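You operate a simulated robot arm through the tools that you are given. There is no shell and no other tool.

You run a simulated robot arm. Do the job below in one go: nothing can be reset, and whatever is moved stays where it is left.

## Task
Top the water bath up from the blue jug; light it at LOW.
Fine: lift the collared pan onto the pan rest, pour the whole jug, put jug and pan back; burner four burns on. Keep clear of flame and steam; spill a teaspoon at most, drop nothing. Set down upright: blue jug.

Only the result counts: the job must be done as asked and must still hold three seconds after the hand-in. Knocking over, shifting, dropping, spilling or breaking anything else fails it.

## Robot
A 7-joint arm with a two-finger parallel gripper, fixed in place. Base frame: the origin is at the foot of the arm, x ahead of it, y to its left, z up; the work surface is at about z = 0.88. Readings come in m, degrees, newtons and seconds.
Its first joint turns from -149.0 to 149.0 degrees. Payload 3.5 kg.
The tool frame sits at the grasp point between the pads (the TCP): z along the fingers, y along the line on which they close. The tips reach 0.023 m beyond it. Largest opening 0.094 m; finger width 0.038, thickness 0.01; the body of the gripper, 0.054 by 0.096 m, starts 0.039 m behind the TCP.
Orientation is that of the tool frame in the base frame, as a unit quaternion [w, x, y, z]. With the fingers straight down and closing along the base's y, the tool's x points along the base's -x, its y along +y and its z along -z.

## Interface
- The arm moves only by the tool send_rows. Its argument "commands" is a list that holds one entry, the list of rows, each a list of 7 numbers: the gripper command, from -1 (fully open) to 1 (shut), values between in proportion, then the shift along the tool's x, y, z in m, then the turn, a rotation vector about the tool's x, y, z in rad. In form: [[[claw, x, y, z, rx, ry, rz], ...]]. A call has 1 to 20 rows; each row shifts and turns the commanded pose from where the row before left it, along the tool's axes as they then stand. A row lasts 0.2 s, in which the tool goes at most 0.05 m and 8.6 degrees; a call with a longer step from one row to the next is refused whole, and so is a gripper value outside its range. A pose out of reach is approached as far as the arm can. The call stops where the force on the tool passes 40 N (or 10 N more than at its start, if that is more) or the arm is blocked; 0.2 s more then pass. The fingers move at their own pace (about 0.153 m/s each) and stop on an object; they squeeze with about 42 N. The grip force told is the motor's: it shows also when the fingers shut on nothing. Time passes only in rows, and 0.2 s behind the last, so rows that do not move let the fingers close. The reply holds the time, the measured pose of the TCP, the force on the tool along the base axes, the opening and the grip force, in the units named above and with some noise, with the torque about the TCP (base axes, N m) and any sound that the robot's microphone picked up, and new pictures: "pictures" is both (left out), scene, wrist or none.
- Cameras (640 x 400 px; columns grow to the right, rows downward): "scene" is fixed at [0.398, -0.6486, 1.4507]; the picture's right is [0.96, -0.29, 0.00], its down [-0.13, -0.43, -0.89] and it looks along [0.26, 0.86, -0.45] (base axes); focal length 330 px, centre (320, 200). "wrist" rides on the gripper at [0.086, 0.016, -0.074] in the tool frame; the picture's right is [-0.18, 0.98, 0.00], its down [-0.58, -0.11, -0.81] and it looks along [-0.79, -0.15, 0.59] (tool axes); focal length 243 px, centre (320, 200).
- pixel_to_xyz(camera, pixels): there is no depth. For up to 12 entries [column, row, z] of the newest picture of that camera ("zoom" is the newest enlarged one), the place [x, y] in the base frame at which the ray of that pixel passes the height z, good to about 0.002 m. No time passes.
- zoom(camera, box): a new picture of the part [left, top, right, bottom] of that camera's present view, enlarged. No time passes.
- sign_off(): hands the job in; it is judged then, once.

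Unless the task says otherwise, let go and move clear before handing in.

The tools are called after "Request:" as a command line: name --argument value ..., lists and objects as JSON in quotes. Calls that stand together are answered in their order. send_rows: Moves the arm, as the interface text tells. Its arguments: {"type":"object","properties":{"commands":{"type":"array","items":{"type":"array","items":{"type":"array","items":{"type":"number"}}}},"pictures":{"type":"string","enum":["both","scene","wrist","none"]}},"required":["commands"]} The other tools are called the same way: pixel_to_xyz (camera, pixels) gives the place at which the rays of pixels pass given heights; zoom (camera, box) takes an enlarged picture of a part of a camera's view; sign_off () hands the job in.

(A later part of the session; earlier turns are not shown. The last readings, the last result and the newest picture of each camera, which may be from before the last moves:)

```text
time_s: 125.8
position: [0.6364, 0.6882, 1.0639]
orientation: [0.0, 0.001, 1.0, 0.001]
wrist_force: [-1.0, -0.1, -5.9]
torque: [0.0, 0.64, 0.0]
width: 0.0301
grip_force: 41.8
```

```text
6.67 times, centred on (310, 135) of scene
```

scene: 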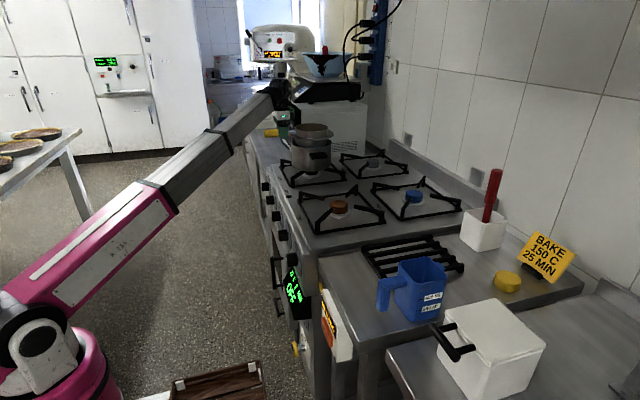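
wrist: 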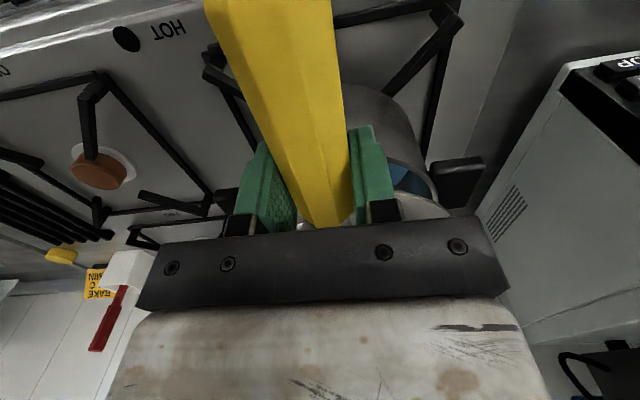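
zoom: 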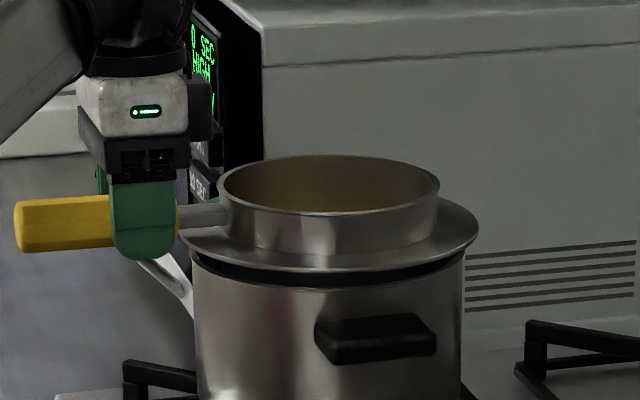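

Request:
send_rows --commands '[[[1, 0, 0, 0.003, 0, 0, 0], [1, 0, 0, 0.003, 0, 0, 0], [1, 0, 0, 0.002, 0, 0, 0], [1, 0, 0, 0, 0, 0, 0]]]' --pictures "none"

Request:
send_rows --commands '[[[1, 0, 0, 0.001, 0, 0, 0], [1, 0, 0, 0.001, 0, 0, 0], [1, 0, 0, 0, 0, 0, 0]]]' --pictures "none"

Request:
zoom --camera "scene" --box '[262, 105, 358, 165]'

```text
time_s: 126.8
position: [0.6364, 0.6893, 1.0543]
orientation: [0.0, -0.001, 1.0, 0.002]
wrist_force: [0.0, 0.3, -5.6]
torque: [0.03, 0.65, 0.04]
width: 0.0303
grip_force: 42.0
```

```text
time_s: 127.6
position: [0.6356, 0.6879, 1.0531]
orientation: [0.001, 0.0, 1.0, 0.002]
wrist_force: [-0.2, -0.3, -5.4]
torque: [0.02, 0.6, 0.03]
width: 0.0303
grip_force: 42.0
```

```text
6.67 times, centred on (310, 135) of scene
```

zoom: 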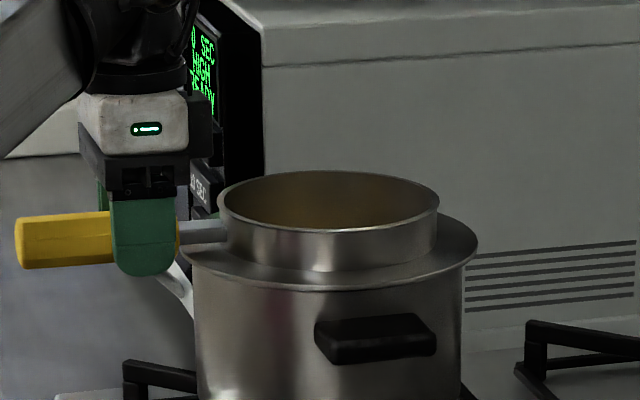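

Request:
send_rows --commands '[[[1, 0, 0, 0.001, 0, 0, 0], [1, 0, 0, 0, 0, 0, 0]]]' --pictures "none"

Request:
send_rows --commands '[[[1, 0, 0, 0.001, 0, 0, 0], [1, 0, 0, 0, 0, 0, 0]]]' --pictures "none"

```text
time_s: 128.2
position: [0.636, 0.6885, 1.0522]
orientation: [0.0, 0.001, 1.0, 0.002]
wrist_force: [-0.4, -1.0, -5.9]
torque: [0.04, 0.65, -0.02]
width: 0.0302
grip_force: 42.2
```

```text
time_s: 128.8
position: [0.6359, 0.6876, 1.0525]
orientation: [0.001, 0.001, 1.0, 0.002]
wrist_force: [-1.3, -0.5, 3.6]
torque: [-0.31, -1.24, 0.0]
width: 0.0303
grip_force: 42.4
```

Seated (load flipped to +3.6 N). I'll relieve half a millimetre, then release.

Request:
send_rows --commands '[[[1, 0, 0, -0.0005, 0, 0, 0], [1, 0, 0, 0, 0, 0, 0]]]' --pictures "none"

```text
time_s: 129.4
position: [0.6374, 0.6888, 1.0513]
orientation: [0.0, 0.0, 1.0, 0.002]
wrist_force: [3.0, -0.7, -0.8]
torque: [-0.12, -0.65, -0.16]
width: 0.0301
grip_force: 41.9
```

Request:
send_rows --commands '[[[0.35, 0, 0, 0, 0, 0, 0], [0.2, 0, 0, 0, 0, 0, 0], [0, 0, 0, 0, 0, 0, 0], [-0.3, 0, 0, 0, 0, 0, 0], [-0.6, 0, 0, 0, 0, 0, 0], [-0.6, 0, 0, 0, 0, 0, 0]]]'

Request:
zoom --camera "scene" --box '[262, 105, 358, 165]'

```text
time_s: 130.8
position: [0.6361, 0.6889, 1.0506]
orientation: [-0.001, 0.001, 1.0, 0.001]
wrist_force: [-0.4, -0.3, -0.3]
torque: [-0.02, -0.03, -0.02]
width: 0.0752
grip_force: 0.0
```

scene: 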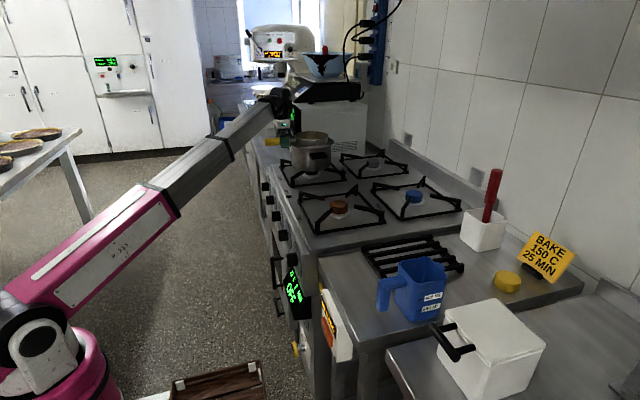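
wrist: 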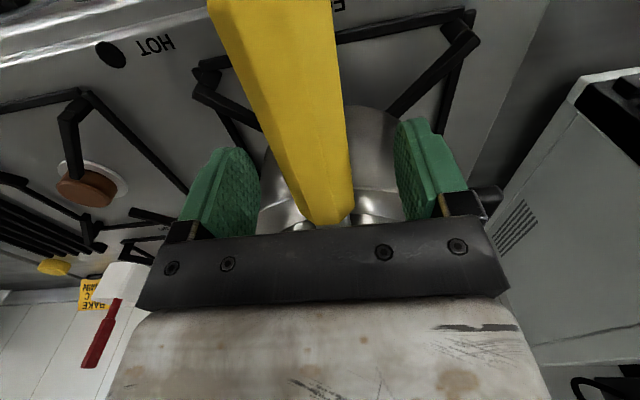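

```text
6.67 times, centred on (310, 135) of scene
```

zoom: 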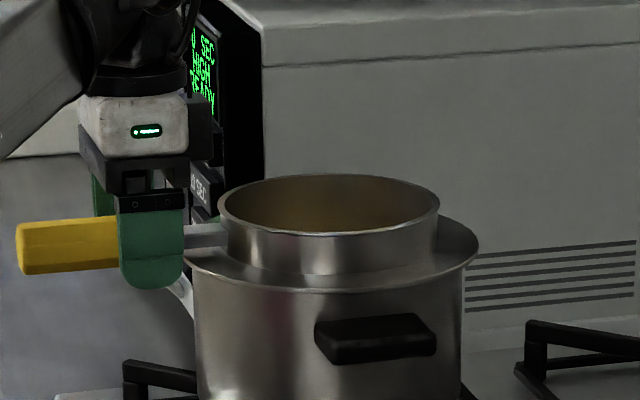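

The pan is nested again with the collar on the rim and the fingers free. I'll rise clear, withdraw toward -x, and then head for knob FOUR.

Request:
send_rows --commands '[[[-0.6, 0, 0, -0.01, 0, 0, 0], [-0.6, 0, 0, -0.02, 0, 0, 0], [-0.6, 0, 0, -0.03, 0, 0, 0], [-0.6, 0, 0, -0.02, 0, 0, 0], [-0.6, 0.03, 0, 0, 0, 0, 0], [-0.6, 0.04, 0, 0, 0, 0, 0], [-0.6, 0.045, 0.005, 0, 0, 0, 0], [-0.6, 0.045, 0.01, 0, 0, 0, 0], [-0.6, 0.045, 0.015, 0.01, 0, 0, 0], [-0.6, 0.03, 0.02, 0.02, 0, 0, 0], [-0.6, 0, 0.01, 0.03, 0, 0, 0], [-0.6, 0, 0, 0.03, 0, 0, 0]]]'

Request:
zoom --camera "scene" --box '[250, 110, 410, 210]'

Request:
zoom --camera "wrist" --box '[220, 0, 540, 200]'

```text
time_s: 133.4
position: [0.4041, 0.7477, 1.0426]
orientation: [0.001, 0.0, 1.0, 0.002]
wrist_force: [0.5, -0.4, -0.2]
torque: [-0.03, -0.02, 0.03]
width: 0.0754
grip_force: 0.1
```

scene: 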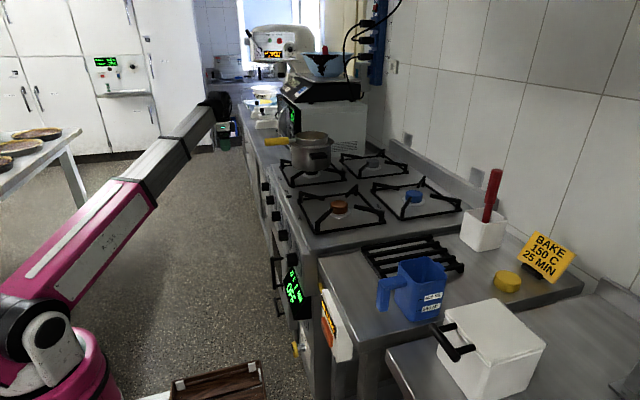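
wrist: 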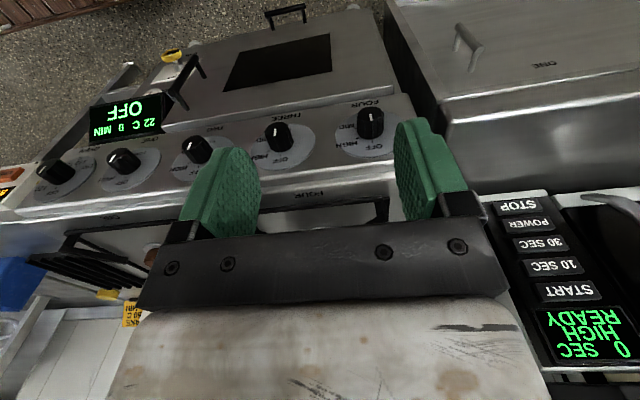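

```text
4.00 times, centred on (330, 160) of scene
```

zoom: 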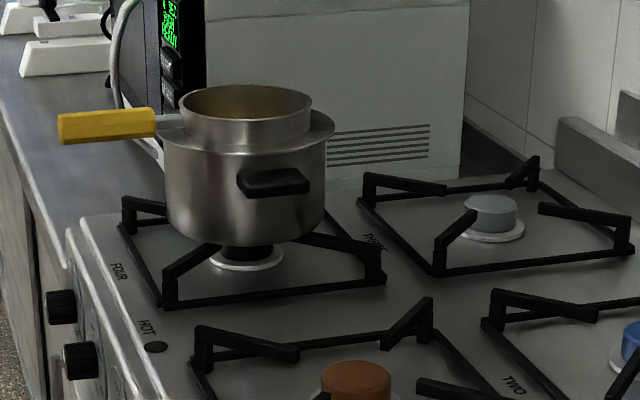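

```text
2.00 times, centred on (380, 100) of wrist
```

zoom: 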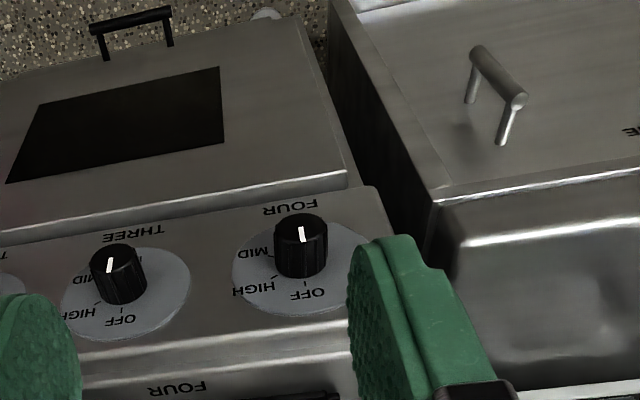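

The pan looks exactly as at the start. Now I'll locate knob FOUR, the dial plane and the silver handle on the neighbouring cabinet.

Request:
zoom --camera "wrist" --box '[320, 80, 420, 170]'

Request:
pixel_to_xyz --camera "wrist" --pixels '[[370, 115, 0.8], [370, 115, 0.79], [370, 115, 0.81], [278, 132, 0.8], [197, 147, 0.8], [477.5, 50, 0.75], [477.5, 50, 0.7], [477.5, 50, 0.65], [460, 26, 0.7], [460, 26, 0.65]]'

Request:
pixel_to_xyz --camera "scene" --pixels '[[263.5, 200, 0.75], [263.5, 200, 0.7], [263.5, 200, 0.65], [262, 186, 0.8], [262, 186, 0.79], [262, 186, 0.81], [268.5, 197.5, 0.8]]'

Request:
zoom --camera "scene" --box '[248, 170, 296, 220]'

```text
4.44 times, centred on (370, 125) of wrist
```

zoom: 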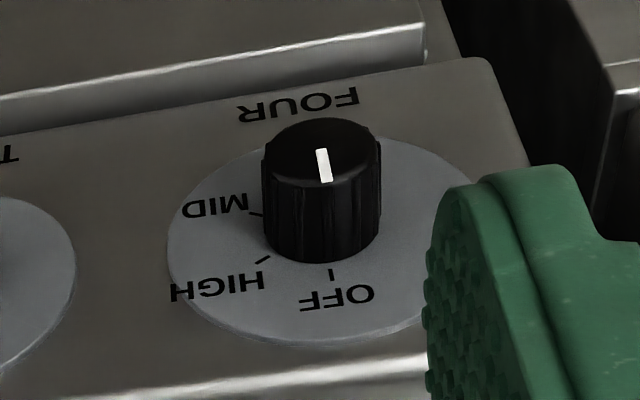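

```text
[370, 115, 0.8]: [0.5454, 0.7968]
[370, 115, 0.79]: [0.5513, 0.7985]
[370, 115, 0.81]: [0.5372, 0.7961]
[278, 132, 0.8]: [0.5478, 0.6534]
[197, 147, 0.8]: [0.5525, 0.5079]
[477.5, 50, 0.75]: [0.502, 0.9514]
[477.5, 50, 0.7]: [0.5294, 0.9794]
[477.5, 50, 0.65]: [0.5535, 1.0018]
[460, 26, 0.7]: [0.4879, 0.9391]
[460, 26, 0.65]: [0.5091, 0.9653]
```

```text
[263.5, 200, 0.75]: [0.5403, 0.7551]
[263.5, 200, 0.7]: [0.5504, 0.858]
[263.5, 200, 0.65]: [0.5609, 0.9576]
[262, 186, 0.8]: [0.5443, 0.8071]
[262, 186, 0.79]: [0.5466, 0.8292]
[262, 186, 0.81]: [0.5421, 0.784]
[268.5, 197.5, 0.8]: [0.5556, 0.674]
```

```text
8.00 times, centred on (272, 195) of scene
```

zoom: 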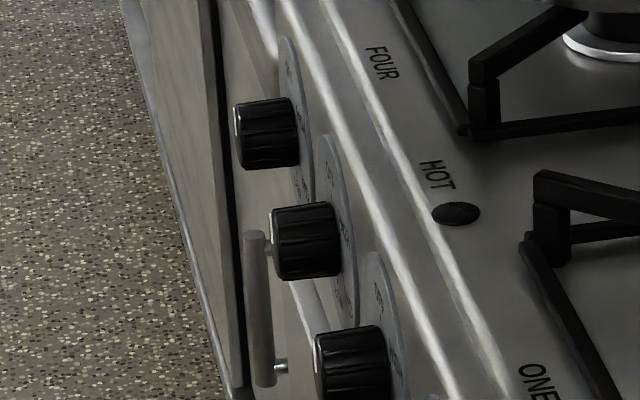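

Knob FOUR's face centre is about (0.545, 0.796, 0.80), diameter ≈0.039; the silver handle is far off at y≈1.01. I'll check the knob's base depth.

Request:
pixel_to_xyz --camera "wrist" --pixels '[[370.5, 132, 0.8], [372.5, 141, 0.823], [372.5, 141, 0.82], [370, 154, 0.84], [370, 154, 0.845], [336, 130, 0.8], [370, 138.5, 0.82], [369, 106, 0.78]]'

Request:
zoom --camera "wrist" --box '[330, 90, 410, 140]'

```text
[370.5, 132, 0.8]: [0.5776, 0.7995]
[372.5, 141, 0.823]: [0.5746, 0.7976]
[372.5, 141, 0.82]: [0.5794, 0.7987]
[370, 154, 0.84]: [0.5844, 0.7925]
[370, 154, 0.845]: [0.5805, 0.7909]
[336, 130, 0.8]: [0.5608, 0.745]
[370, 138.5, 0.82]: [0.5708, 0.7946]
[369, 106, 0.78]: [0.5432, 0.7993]
```

```text
8.00 times, centred on (370, 115) of wrist
```

zoom: 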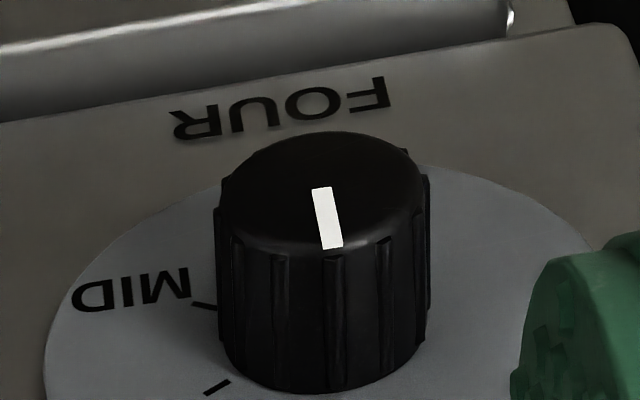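

Knob spans x 0.545–0.577, so TCP x≈0.549 puts the tips 5 mm from the panel. I'll tilt the tool to horizontal (pointing +x) here in free space.

Request:
send_rows --commands '[[[-0.4, 0, 0, 0, 0, -0.08, 0], [-0.4, 0, 0, 0, 0, -0.12, 0], [-0.4, 0, 0, 0, 0, -0.125, 0], [-0.4, 0, 0, 0, 0, -0.125, 0], [-0.4, 0, 0, 0, 0, -0.125, 0], [-0.4, 0, 0, 0, 0, -0.125, 0], [-0.4, 0, 0, 0, 0, -0.125, 0], [-0.4, 0, 0, 0, 0, -0.125, 0], [-0.4, 0, 0, 0, 0, -0.125, 0], [-0.4, 0, 0, 0, 0, -0.125, 0], [-0.4, 0, 0, 0, 0, -0.125, 0], [-0.4, 0, 0, 0, 0, -0.125, 0], [-0.4, 0, 0, 0, 0, -0.1208, 0], [-0.4, 0, 0, 0, 0, 0, 0]]]'

```text
time_s: 136.4
position: [0.4011, 0.7499, 1.0428]
orientation: [0.707, 0.002, 0.707, 0.001]
wrist_force: [-0.5, -0.8, 0.5]
torque: [0.01, -0.02, -0.02]
width: 0.0656
grip_force: 0.1
```

scene: 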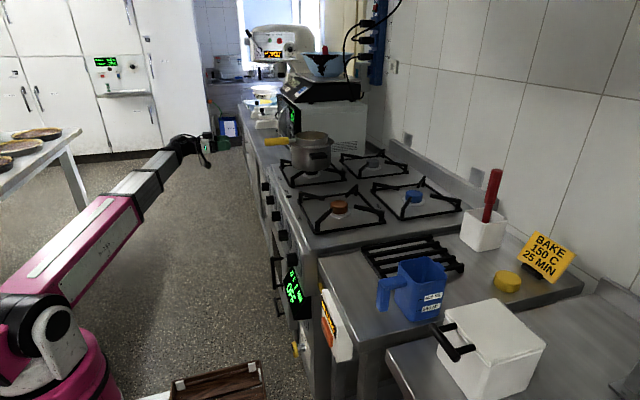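
wrist: 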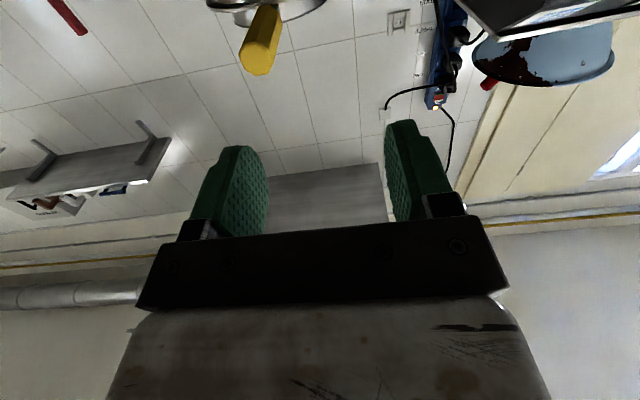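

Tool is horizontal. I'll roll it -90° here so there is room for a full +180° clockwise turn of the knob.

Request:
send_rows --commands '[[[-0.4, 0, 0, 0, 0, 0, -0.08], [-0.4, 0, 0, 0, 0, 0, -0.12], [-0.4, 0, 0, 0, 0, 0, -0.125], [-0.4, 0, 0, 0, 0, 0, -0.125], [-0.4, 0, 0, 0, 0, 0, -0.125], [-0.4, 0, 0, 0, 0, 0, -0.125], [-0.4, 0, 0, 0, 0, 0, -0.125], [-0.4, 0, 0, 0, 0, 0, -0.125], [-0.4, 0, 0, 0, 0, 0, -0.125], [-0.4, 0, 0, 0, 0, 0, -0.125], [-0.4, 0, 0, 0, 0, 0, -0.125], [-0.4, 0, 0, 0, 0, 0, -0.125], [-0.4, 0, 0, 0, 0, 0, -0.1208], [-0.4, 0, 0, 0, 0, 0, 0]]]'

```text
time_s: 139.4
position: [0.4017, 0.7483, 1.0421]
orientation: [0.501, -0.5, 0.501, -0.498]
wrist_force: [0.7, -0.3, 0.0]
torque: [0.02, -0.01, 0.02]
width: 0.0658
grip_force: 0.0
```

scene: 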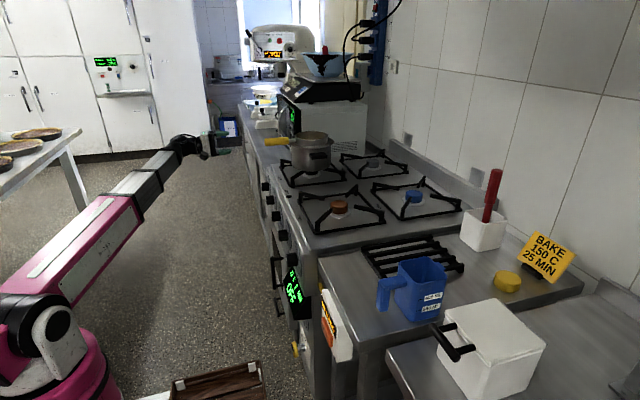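
wrist: 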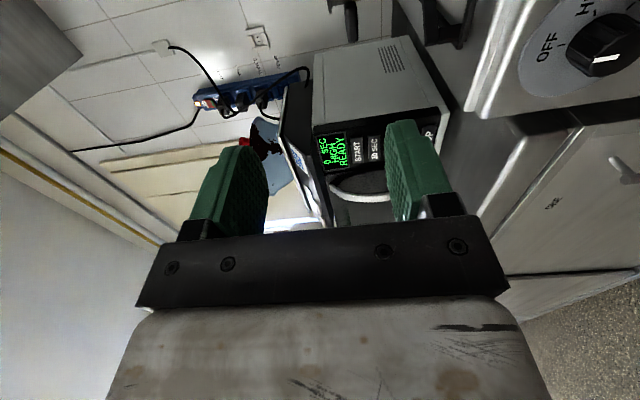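

Roll reached. Now I'll lower to the knob's height at a safe stand-off (x≈0.45).

Request:
send_rows --commands '[[[-0.4, -0.005, 0.02, 0, 0, 0, 0], [-0.4, -0.007, 0.035, 0.005, 0, 0, 0], [-0.4, -0.007, 0.04, 0.008, 0, 0, 0], [-0.4, -0.007, 0.04, 0.008, 0, 0, 0], [-0.4, -0.007, 0.04, 0.008, 0, 0, 0], [-0.4, -0.007, 0.035, 0.008, 0, 0, 0], [-0.4, -0.005, 0.022, 0.008, 0, 0, 0], [-0.4, -0.003, 0.01, 0.005, 0, 0, 0], [-0.4, 0, 0, 0, 0, 0, 0]]]'

Request:
zoom --camera "scene" --box '[220, 140, 320, 240]'

```text
time_s: 141.4
position: [0.4515, 0.7973, 0.801]
orientation: [0.501, -0.5, 0.501, -0.499]
wrist_force: [-0.6, -0.4, 0.4]
torque: [0.01, -0.03, -0.01]
width: 0.0656
grip_force: 0.0
```

scene: 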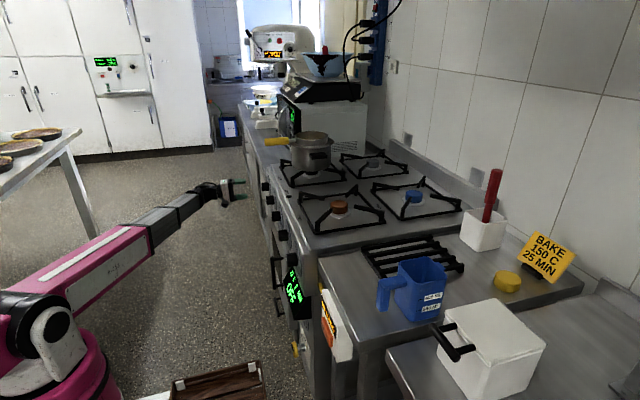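
wrist: 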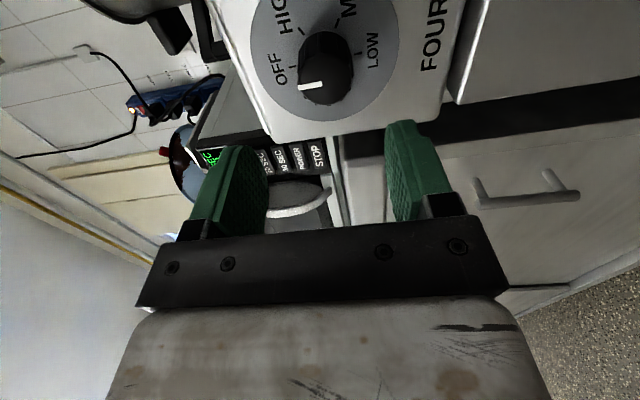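

```text
4.00 times, centred on (270, 190) of scene
```

zoom: 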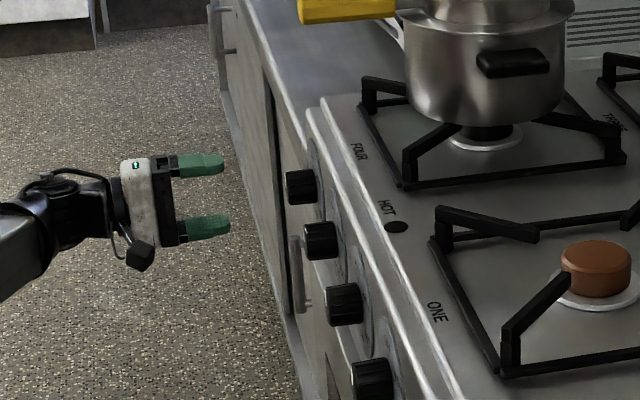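

Excellent view: OFF on the left (up), HIGH, MID, and LOW on the right (down) around knob FOUR. I'll zoom to read the LOW tick's exact angle.

Request:
zoom --camera "wrist" --box '[240, 0, 420, 130]'

```text
3.08 times, centred on (330, 65) of wrist
```

zoom: 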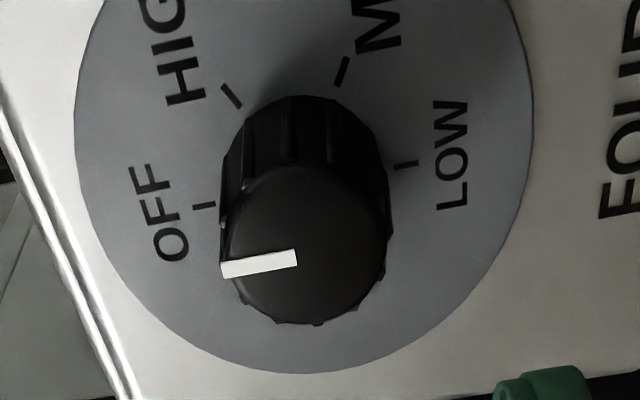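

LOW is exactly opposite OFF, i.e. 180° clockwise with 60° steps. The knob axis sits 3.5 mm below the tool axis; I'll trim that and advance until the pads straddle the knob.

Request:
send_rows --commands '[[[-0.4, 0, 0.0035, 0.02, 0, 0, 0], [-0.4, 0, 0, 0.025, 0, 0, 0], [-0.4, 0, 0, 0, 0, 0, 0]]]'

Request:
zoom --camera "wrist" --box '[180, 40, 500, 240]'

Request:
zoom --camera "scene" --box '[230, 150, 310, 220]'

```text
time_s: 142.2
position: [0.4966, 0.797, 0.7978]
orientation: [0.501, -0.499, 0.501, -0.499]
wrist_force: [0.4, -0.7, -0.2]
torque: [0.02, -0.02, -0.02]
width: 0.066
grip_force: 0.0
```

scene: 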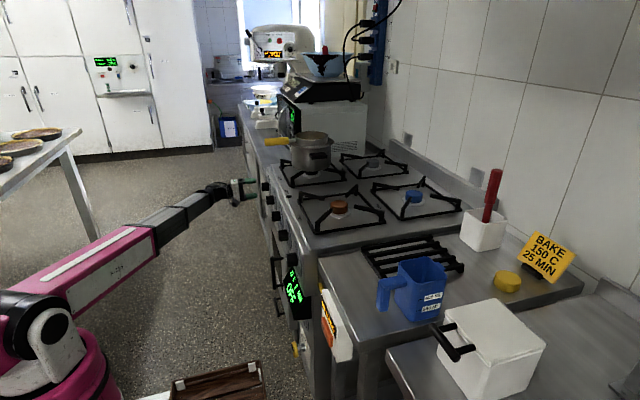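
wrist: 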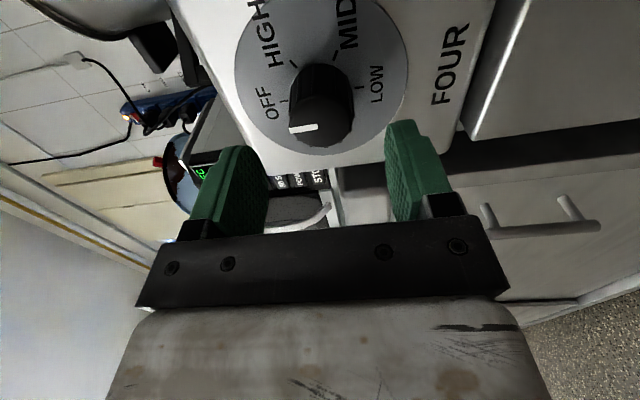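

```text
2.00 times, centred on (340, 140) of wrist
```

zoom: 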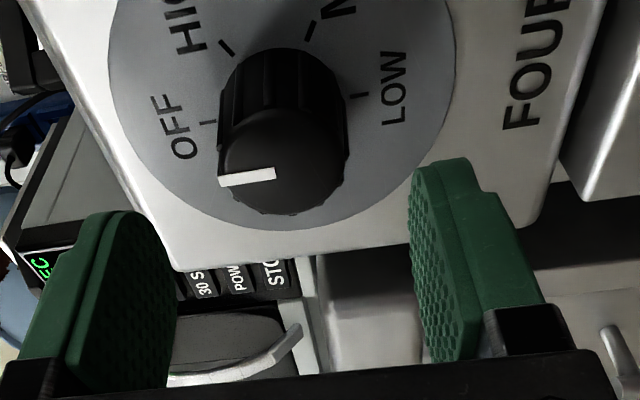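

```text
5.71 times, centred on (270, 185) of scene
```

zoom: 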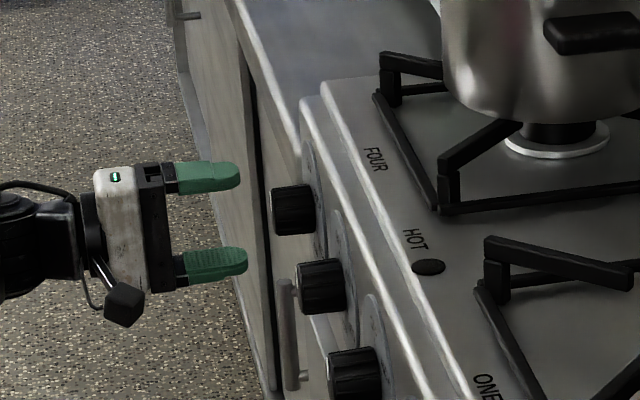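

The face centre is within 1 mm of the tool axis. Advance the last 5 cm slowly.

Request:
send_rows --commands '[[[-0.4, 0, 0.0008, 0.018, 0, 0, 0], [-0.4, 0, 0, 0.018, 0, 0, 0], [-0.4, 0, 0, 0.01, 0, 0, 0], [-0.4, 0, 0, 0.005, 0, 0, 0], [-0.4, 0, 0, 0, 0, 0, 0]]]'

Request:
zoom --camera "wrist" --box '[180, 40, 500, 240]'

Request:
zoom --camera "scene" --box '[230, 150, 310, 220]'

```text
time_s: 143.4
position: [0.5467, 0.7972, 0.7958]
orientation: [0.501, -0.499, 0.501, -0.499]
wrist_force: [-0.4, 0.2, 0.5]
torque: [-0.01, -0.01, -0.02]
width: 0.0656
grip_force: 0.0
```

scene: 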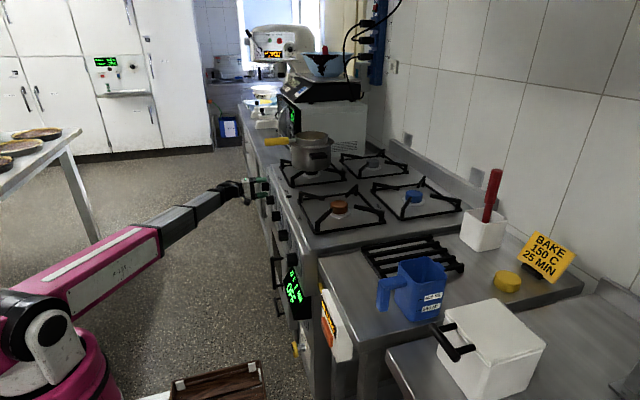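
wrist: 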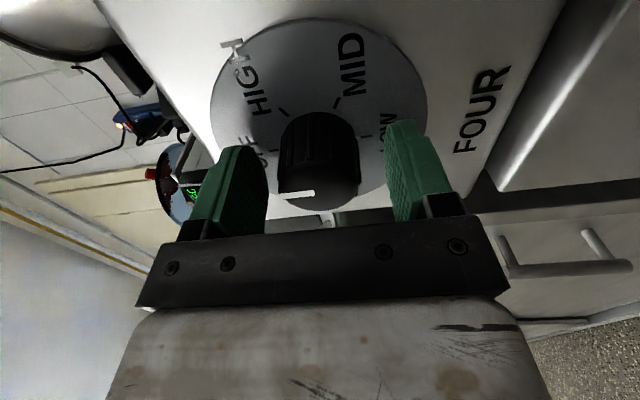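

```text
2.00 times, centred on (340, 140) of wrist
```

zoom: 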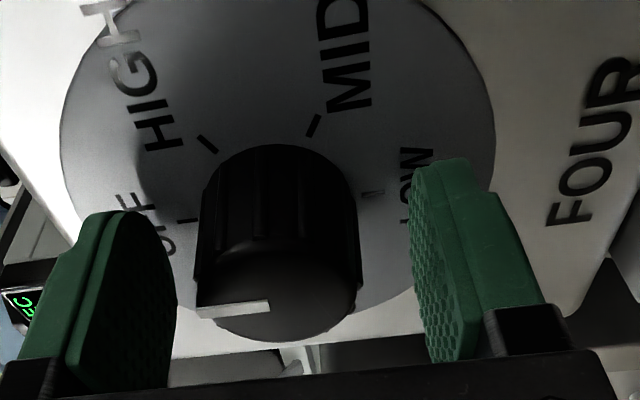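

```text
5.71 times, centred on (270, 185) of scene
```

zoom: 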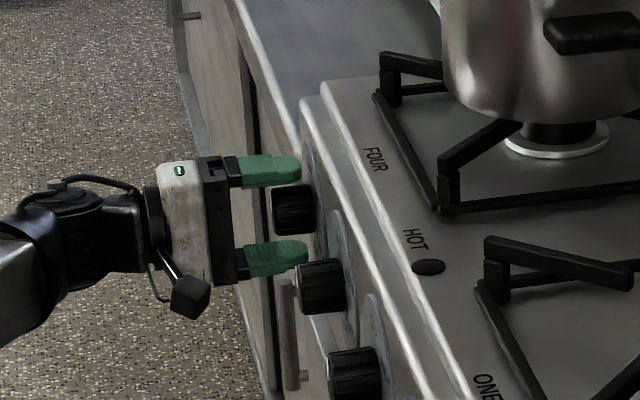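

The knob sits centred between the pads with the tips short of the panel. Closing on it.

Request:
send_rows --commands '[[[0, 0, 0, 0, 0, 0, 0], [0.2, 0, 0, 0, 0, 0, 0], [1, 0, 0, 0, 0, 0, 0], [1, 0, 0, 0, 0, 0, 0], [1, 0, 0, 0, 0, 0, 0]]]'

```text
time_s: 144.6
position: [0.5468, 0.7974, 0.7962]
orientation: [0.501, -0.499, 0.501, -0.499]
wrist_force: [4.6, 2.7, 14.6]
torque: [0.02, -0.4, -0.07]
width: 0.0408
grip_force: 44.9
```

scene: 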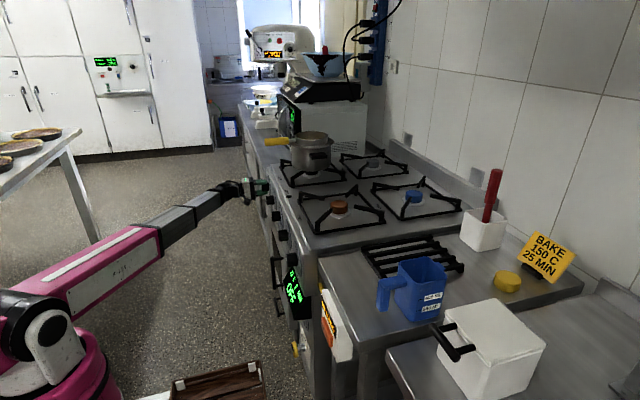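
wrist: 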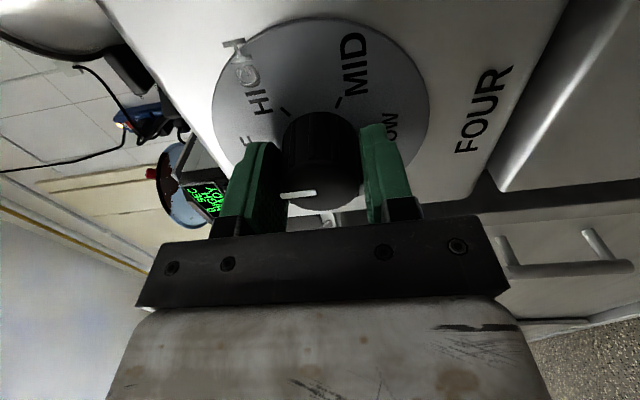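

Gripped at 0.041; the +14.6 N says the tool axis is about 1 mm low. I'll trim upward before turning.

Request:
send_rows --commands '[[[1, 0, -0.0008, 0, 0, 0, 0], [1, 0, 0, 0, 0, 0, 0]]]' --pictures "none"

```text
time_s: 145.2
position: [0.5467, 0.7974, 0.7968]
orientation: [0.5, -0.5, 0.502, -0.499]
wrist_force: [6.2, 0.0, 10.8]
torque: [0.01, -0.44, 0.14]
width: 0.0409
grip_force: 45.0
```

Request:
send_rows --commands '[[[1, 0, -0.0015, 0, 0, 0, 0], [1, 0, 0, 0, 0, 0, 0]]]' --pictures "none"

```text
time_s: 145.8
position: [0.5467, 0.7985, 0.7974]
orientation: [0.5, -0.499, 0.502, -0.499]
wrist_force: [4.3, -3.2, -8.6]
torque: [-0.01, 0.21, 0.27]
width: 0.041
grip_force: 45.4
```

Request:
send_rows --commands '[[[1, 0, 0.0006, 0, 0, 0, 0], [1, 0, 0, 0, 0, 0, 0]]]' --pictures "none"

```text
time_s: 146.4
position: [0.547, 0.798, 0.7973]
orientation: [0.5, -0.5, 0.502, -0.498]
wrist_force: [2.9, -8.0, -13.8]
torque: [-0.04, 0.7, 0.19]
width: 0.0406
grip_force: 45.3
```

Friction muddles the reading, so I'll open a touch and re-close to let the pads settle.

Request:
send_rows --commands '[[[-0.1, 0, 0, 0, 0, 0, 0], [-0.1, 0, 0, 0, 0, 0, 0]]]' --pictures "wrist"

Request:
zoom --camera "wrist" --box '[180, 40, 500, 240]'

```text
time_s: 147.0
position: [0.5464, 0.7976, 0.7978]
orientation: [0.5, -0.499, 0.501, -0.5]
wrist_force: [-0.9, -0.2, 0.1]
torque: [-0.03, 0.01, 0.04]
width: 0.0519
grip_force: 0.1
```

wrist: 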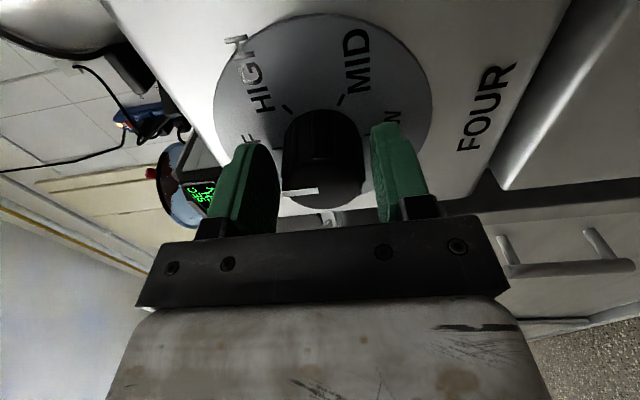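

```text
2.00 times, centred on (340, 140) of wrist
```

zoom: 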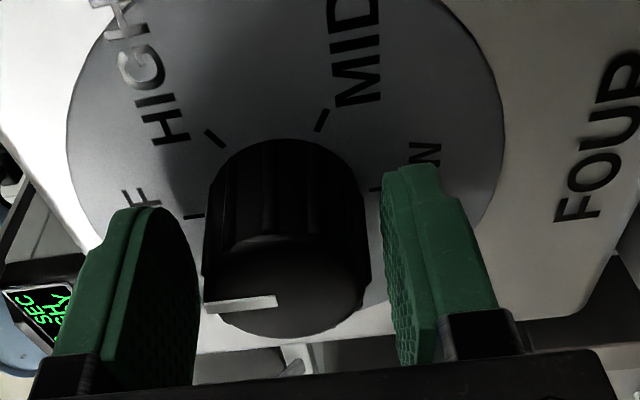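

Request:
send_rows --commands '[[[-0.1, 0, 0.0008, 0, 0, 0, 0], [0.08, 0, 0, 0, 0, 0, 0], [1, 0, 0, 0, 0, 0, 0], [1, 0, 0, 0, 0, 0, 0]]]' --pictures "none"

```text
time_s: 148.0
position: [0.5463, 0.7984, 0.7969]
orientation: [0.501, -0.499, 0.502, -0.499]
wrist_force: [0.7, -0.2, -1.5]
torque: [0.02, 0.02, 0.01]
width: 0.0409
grip_force: 45.0
```

Balanced grip now (forces ≈0). I'll begin turning clockwise, about 17°, and check the response.

Request:
send_rows --commands '[[[1, 0, 0, 0, 0, 0, 0.05], [1, 0, 0, 0, 0, 0, 0.1], [1, 0, 0, 0, 0, 0, 0.15]]]'

Request:
zoom --camera "wrist" --box '[180, 40, 500, 240]'

```text
time_s: 148.8
position: [0.5473, 0.7978, 0.7961]
orientation: [0.57, -0.419, 0.57, -0.418]
wrist_force: [-1.6, 7.2, -1.1]
torque: [-0.02, 0.0, -0.45]
width: 0.0408
grip_force: 44.6
```

scene: 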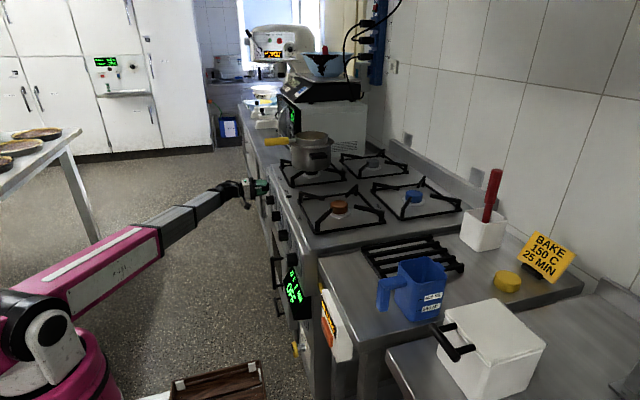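
wrist: 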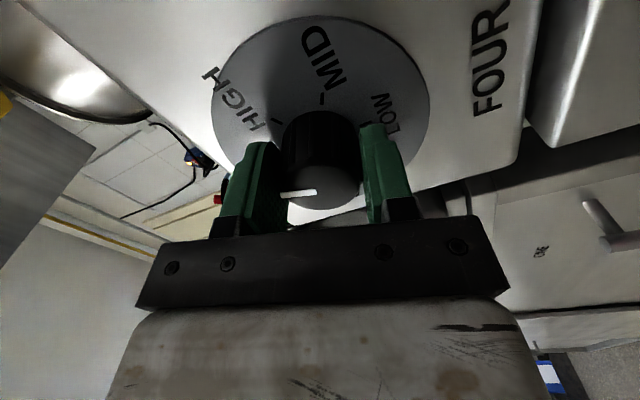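

```text
2.00 times, centred on (340, 140) of wrist
```

zoom: 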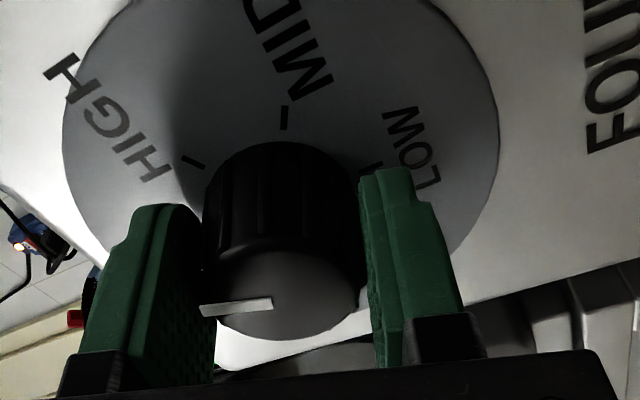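

The knob turns with the gripper (pointer fixed in the hand while the dial shifts). Continuing clockwise toward HIGH.

Request:
send_rows --commands '[[[1, 0, 0, 0, 0, 0, 0.12], [1, 0, 0, 0, 0, 0, 0.12], [1, 0, 0, 0, 0, 0, 0.12], [1, 0, 0, 0, 0, 0, 0.12], [1, 0, 0, 0, 0, 0, 0.12], [1, 0, 0, 0, 0, 0, 0.12]]]'

Request:
zoom --camera "scene" --box '[240, 120, 400, 220]'

Request:
zoom --camera "wrist" --box '[180, 40, 500, 240]'

```text
time_s: 150.2
position: [0.5476, 0.798, 0.7956]
orientation: [0.681, -0.19, 0.682, -0.19]
wrist_force: [-6.3, 16.9, -10.3]
torque: [-0.02, -0.68, 1.05]
width: 0.0408
grip_force: 44.3
```

scene: 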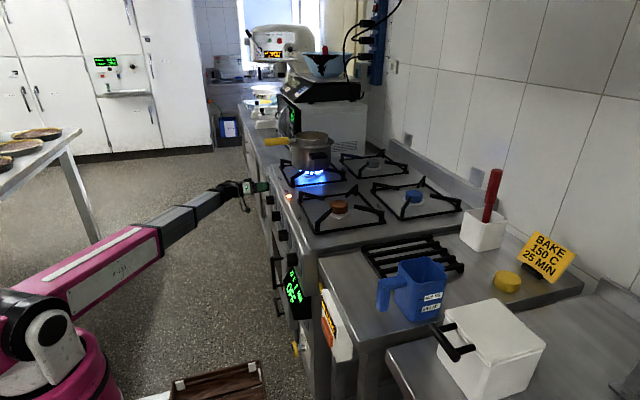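
wrist: 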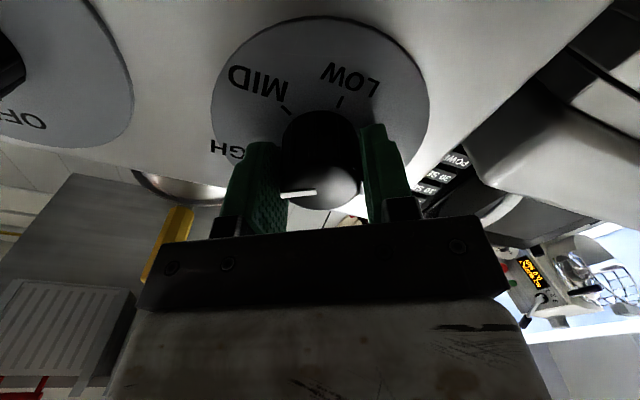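

```text
4.00 times, centred on (320, 170) of scene
```

zoom: 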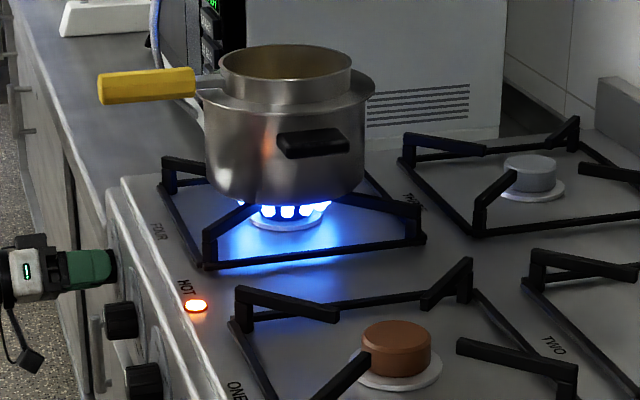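

```text
2.00 times, centred on (340, 140) of wrist
```

zoom: 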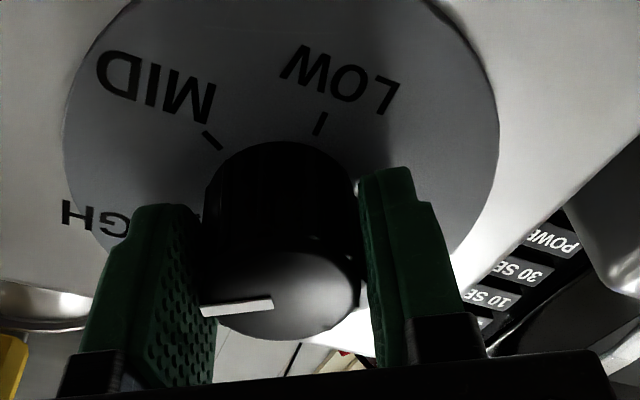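

Burner four is lit with a blue flame and the HOT lamp is on; the knob is near HIGH. Side force has built to 17 N from slight off-centre, so I'll trim about 1 mm along the closing axis and continue to MID and LOW.

Request:
send_rows --commands '[[[1, 0, 0.001, 0, 0, 0, 0], [1, 0, 0, 0, 0, 0, 0]]]' --pictures "none"

```text
time_s: 150.8
position: [0.5468, 0.798, 0.7954]
orientation: [0.68, -0.19, 0.682, -0.191]
wrist_force: [-10.7, 15.5, -7.0]
torque: [0.0, 0.56, 0.61]
width: 0.0411
grip_force: 44.9
```

Request:
send_rows --commands '[[[1, 0, 0.0008, 0, 0, 0, 0.06], [1, 0, 0, 0, 0, 0, 0.1], [1, 0, 0, 0, 0, 0, 0.12], [1, 0, 0, 0, 0, 0, 0.12], [1, 0, 0, 0, 0, 0, 0.12]]]' --pictures "wrist"

```text
time_s: 152.0
position: [0.5467, 0.7995, 0.7965]
orientation: [0.707, -0.009, 0.707, -0.008]
wrist_force: [-13.0, 5.7, -9.4]
torque: [-0.02, -0.81, 0.08]
width: 0.041
grip_force: 45.3
```

wrist: 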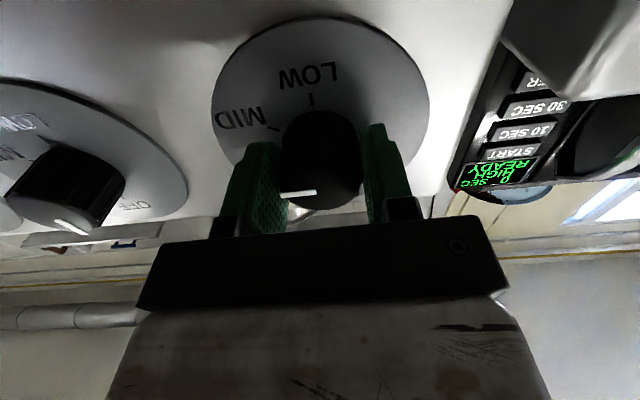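

Turned 89°. Small trims to relieve the axial and vertical load, then continue.

Request:
send_rows --commands '[[[1, 0.0006, 0.0003, -0.0006, 0, 0, 0.06], [1, 0, 0, 0, 0, 0, 0.12], [1, 0, 0, 0, 0, 0, 0.12], [1, 0, 0, 0, 0, 0, 0.12], [1, 0, 0, 0, 0, 0, 0.12]]]' --pictures "wrist"

```text
time_s: 153.2
position: [0.5471, 0.7996, 0.7962]
orientation: [0.684, 0.18, 0.684, 0.18]
wrist_force: [1.7, 9.1, 8.0]
torque: [0.01, -0.5, -0.42]
width: 0.0409
grip_force: 45.0
```

wrist: 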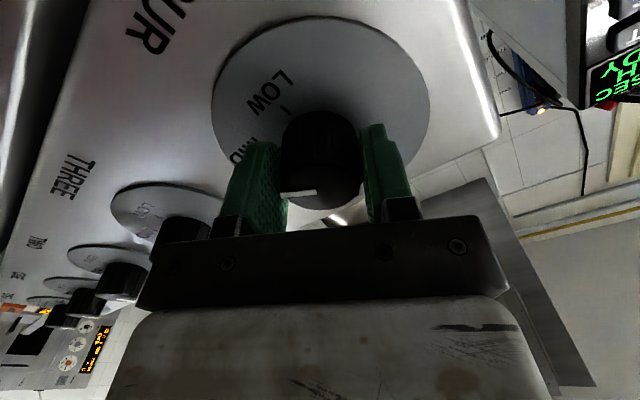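

At about 119° (MID) with modest forces. Continue the remaining 60° to LOW.

Request:
send_rows --commands '[[[1, 0, 0.0005, 0, 0, 0, 0.08], [1, 0, 0, 0, 0, 0, 0.12], [1, 0, 0, 0, 0, 0, 0.12], [1, 0, 0, 0, 0, 0, 0.12], [1, 0, 0, 0, 0, 0, 0.1]]]'

Request:
zoom --camera "scene" --box '[240, 120, 400, 220]'

```text
time_s: 154.4
position: [0.5473, 0.7998, 0.7961]
orientation: [0.611, 0.356, 0.611, 0.356]
wrist_force: [12.3, 9.8, 20.6]
torque: [-0.03, -0.38, 0.23]
width: 0.0409
grip_force: 44.9
```

scene: 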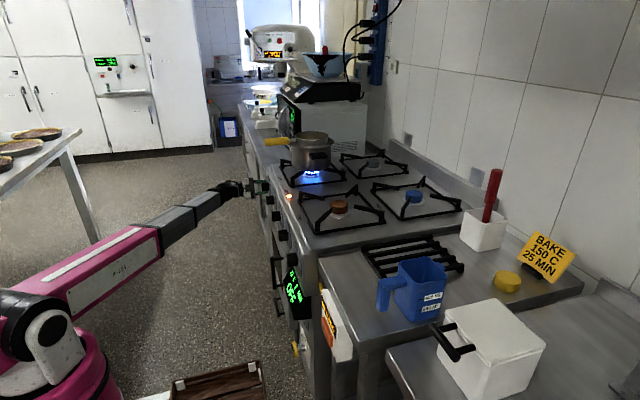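
wrist: 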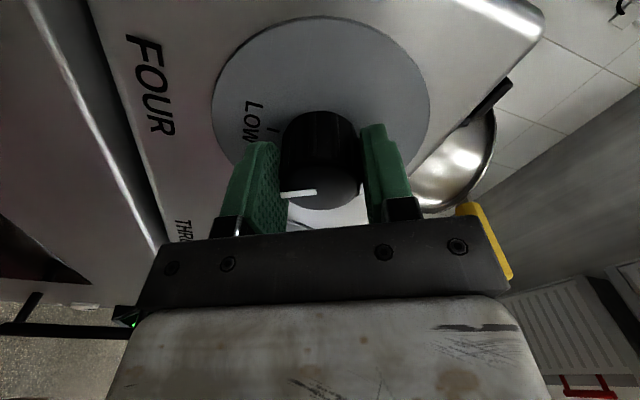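

```text
4.00 times, centred on (320, 170) of scene
```

zoom: 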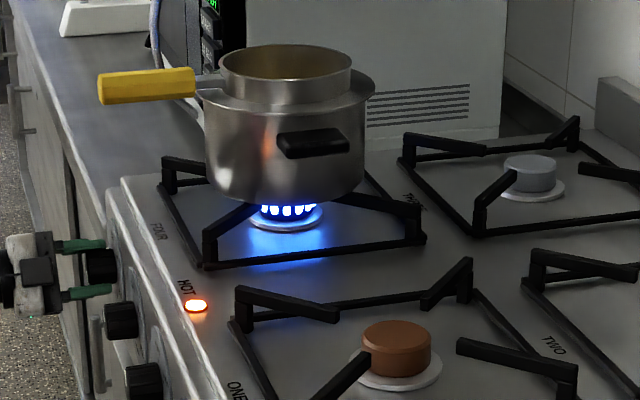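

At about 150°, the flame has shrunk. Force is 20 N upward, so I'll trim ~1 mm along the closing axis, then finish the last 30°.

Request:
send_rows --commands '[[[1, 0, 0.001, 0.0006, 0, 0, 0.03], [1, 0, 0, 0, 0, 0, 0.05]]]' --pictures "none"

```text
time_s: 155.0
position: [0.5468, 0.7998, 0.7964]
orientation: [0.596, 0.38, 0.597, 0.379]
wrist_force: [7.0, 5.6, 8.3]
torque: [-0.01, -0.59, -0.1]
width: 0.0408
grip_force: 45.3
```

Request:
send_rows --commands '[[[1, 0, 0.0003, 0, 0, 0, 0.1], [1, 0, 0.0003, 0, 0, 0, 0.11], [1, 0, 0.0003, 0, 0, 0, 0.11], [1, 0, 0, 0, 0, 0, 0.1], [1, 0, 0, 0, 0, 0, 0]]]'

Request:
zoom --camera "wrist" --box '[180, 40, 500, 240]'

Request:
zoom --camera "scene" --box '[240, 120, 400, 220]'

```text
time_s: 156.2
position: [0.5468, 0.8006, 0.7966]
orientation: [0.565, 0.425, 0.566, 0.424]
wrist_force: [4.8, -0.2, 0.1]
torque: [-0.03, 0.14, 0.25]
width: 0.041
grip_force: 44.9
out of reach, approached as far as the arm can: row 2, 3, 4
```

scene: 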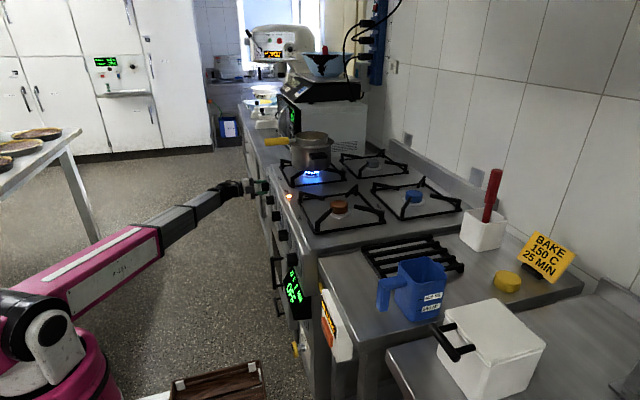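
wrist: 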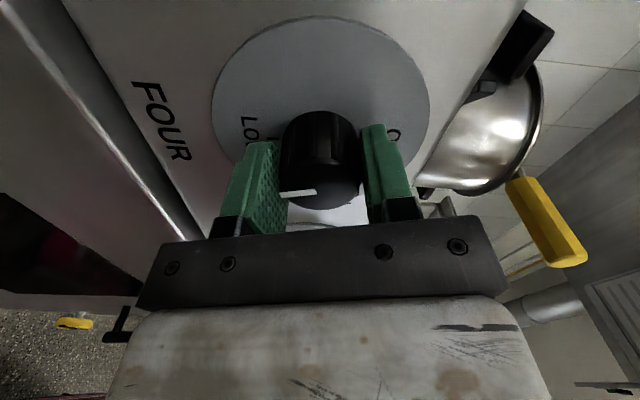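

```text
2.00 times, centred on (340, 140) of wrist
```

zoom: 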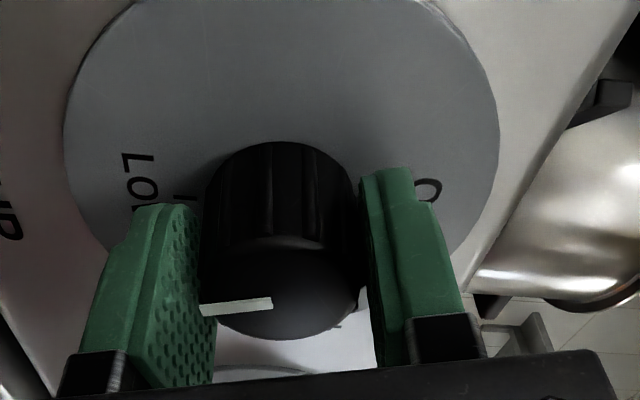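

```text
4.00 times, centred on (320, 170) of scene
```

zoom: 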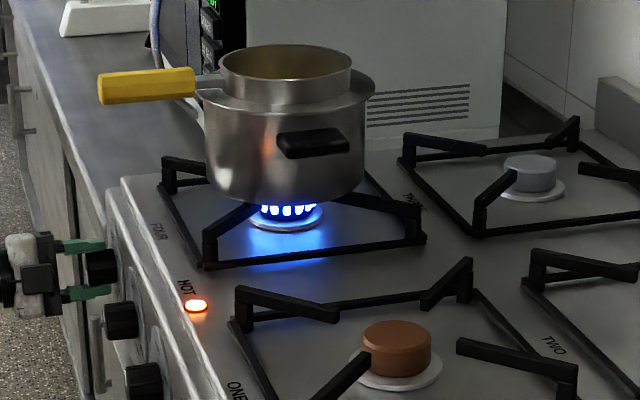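

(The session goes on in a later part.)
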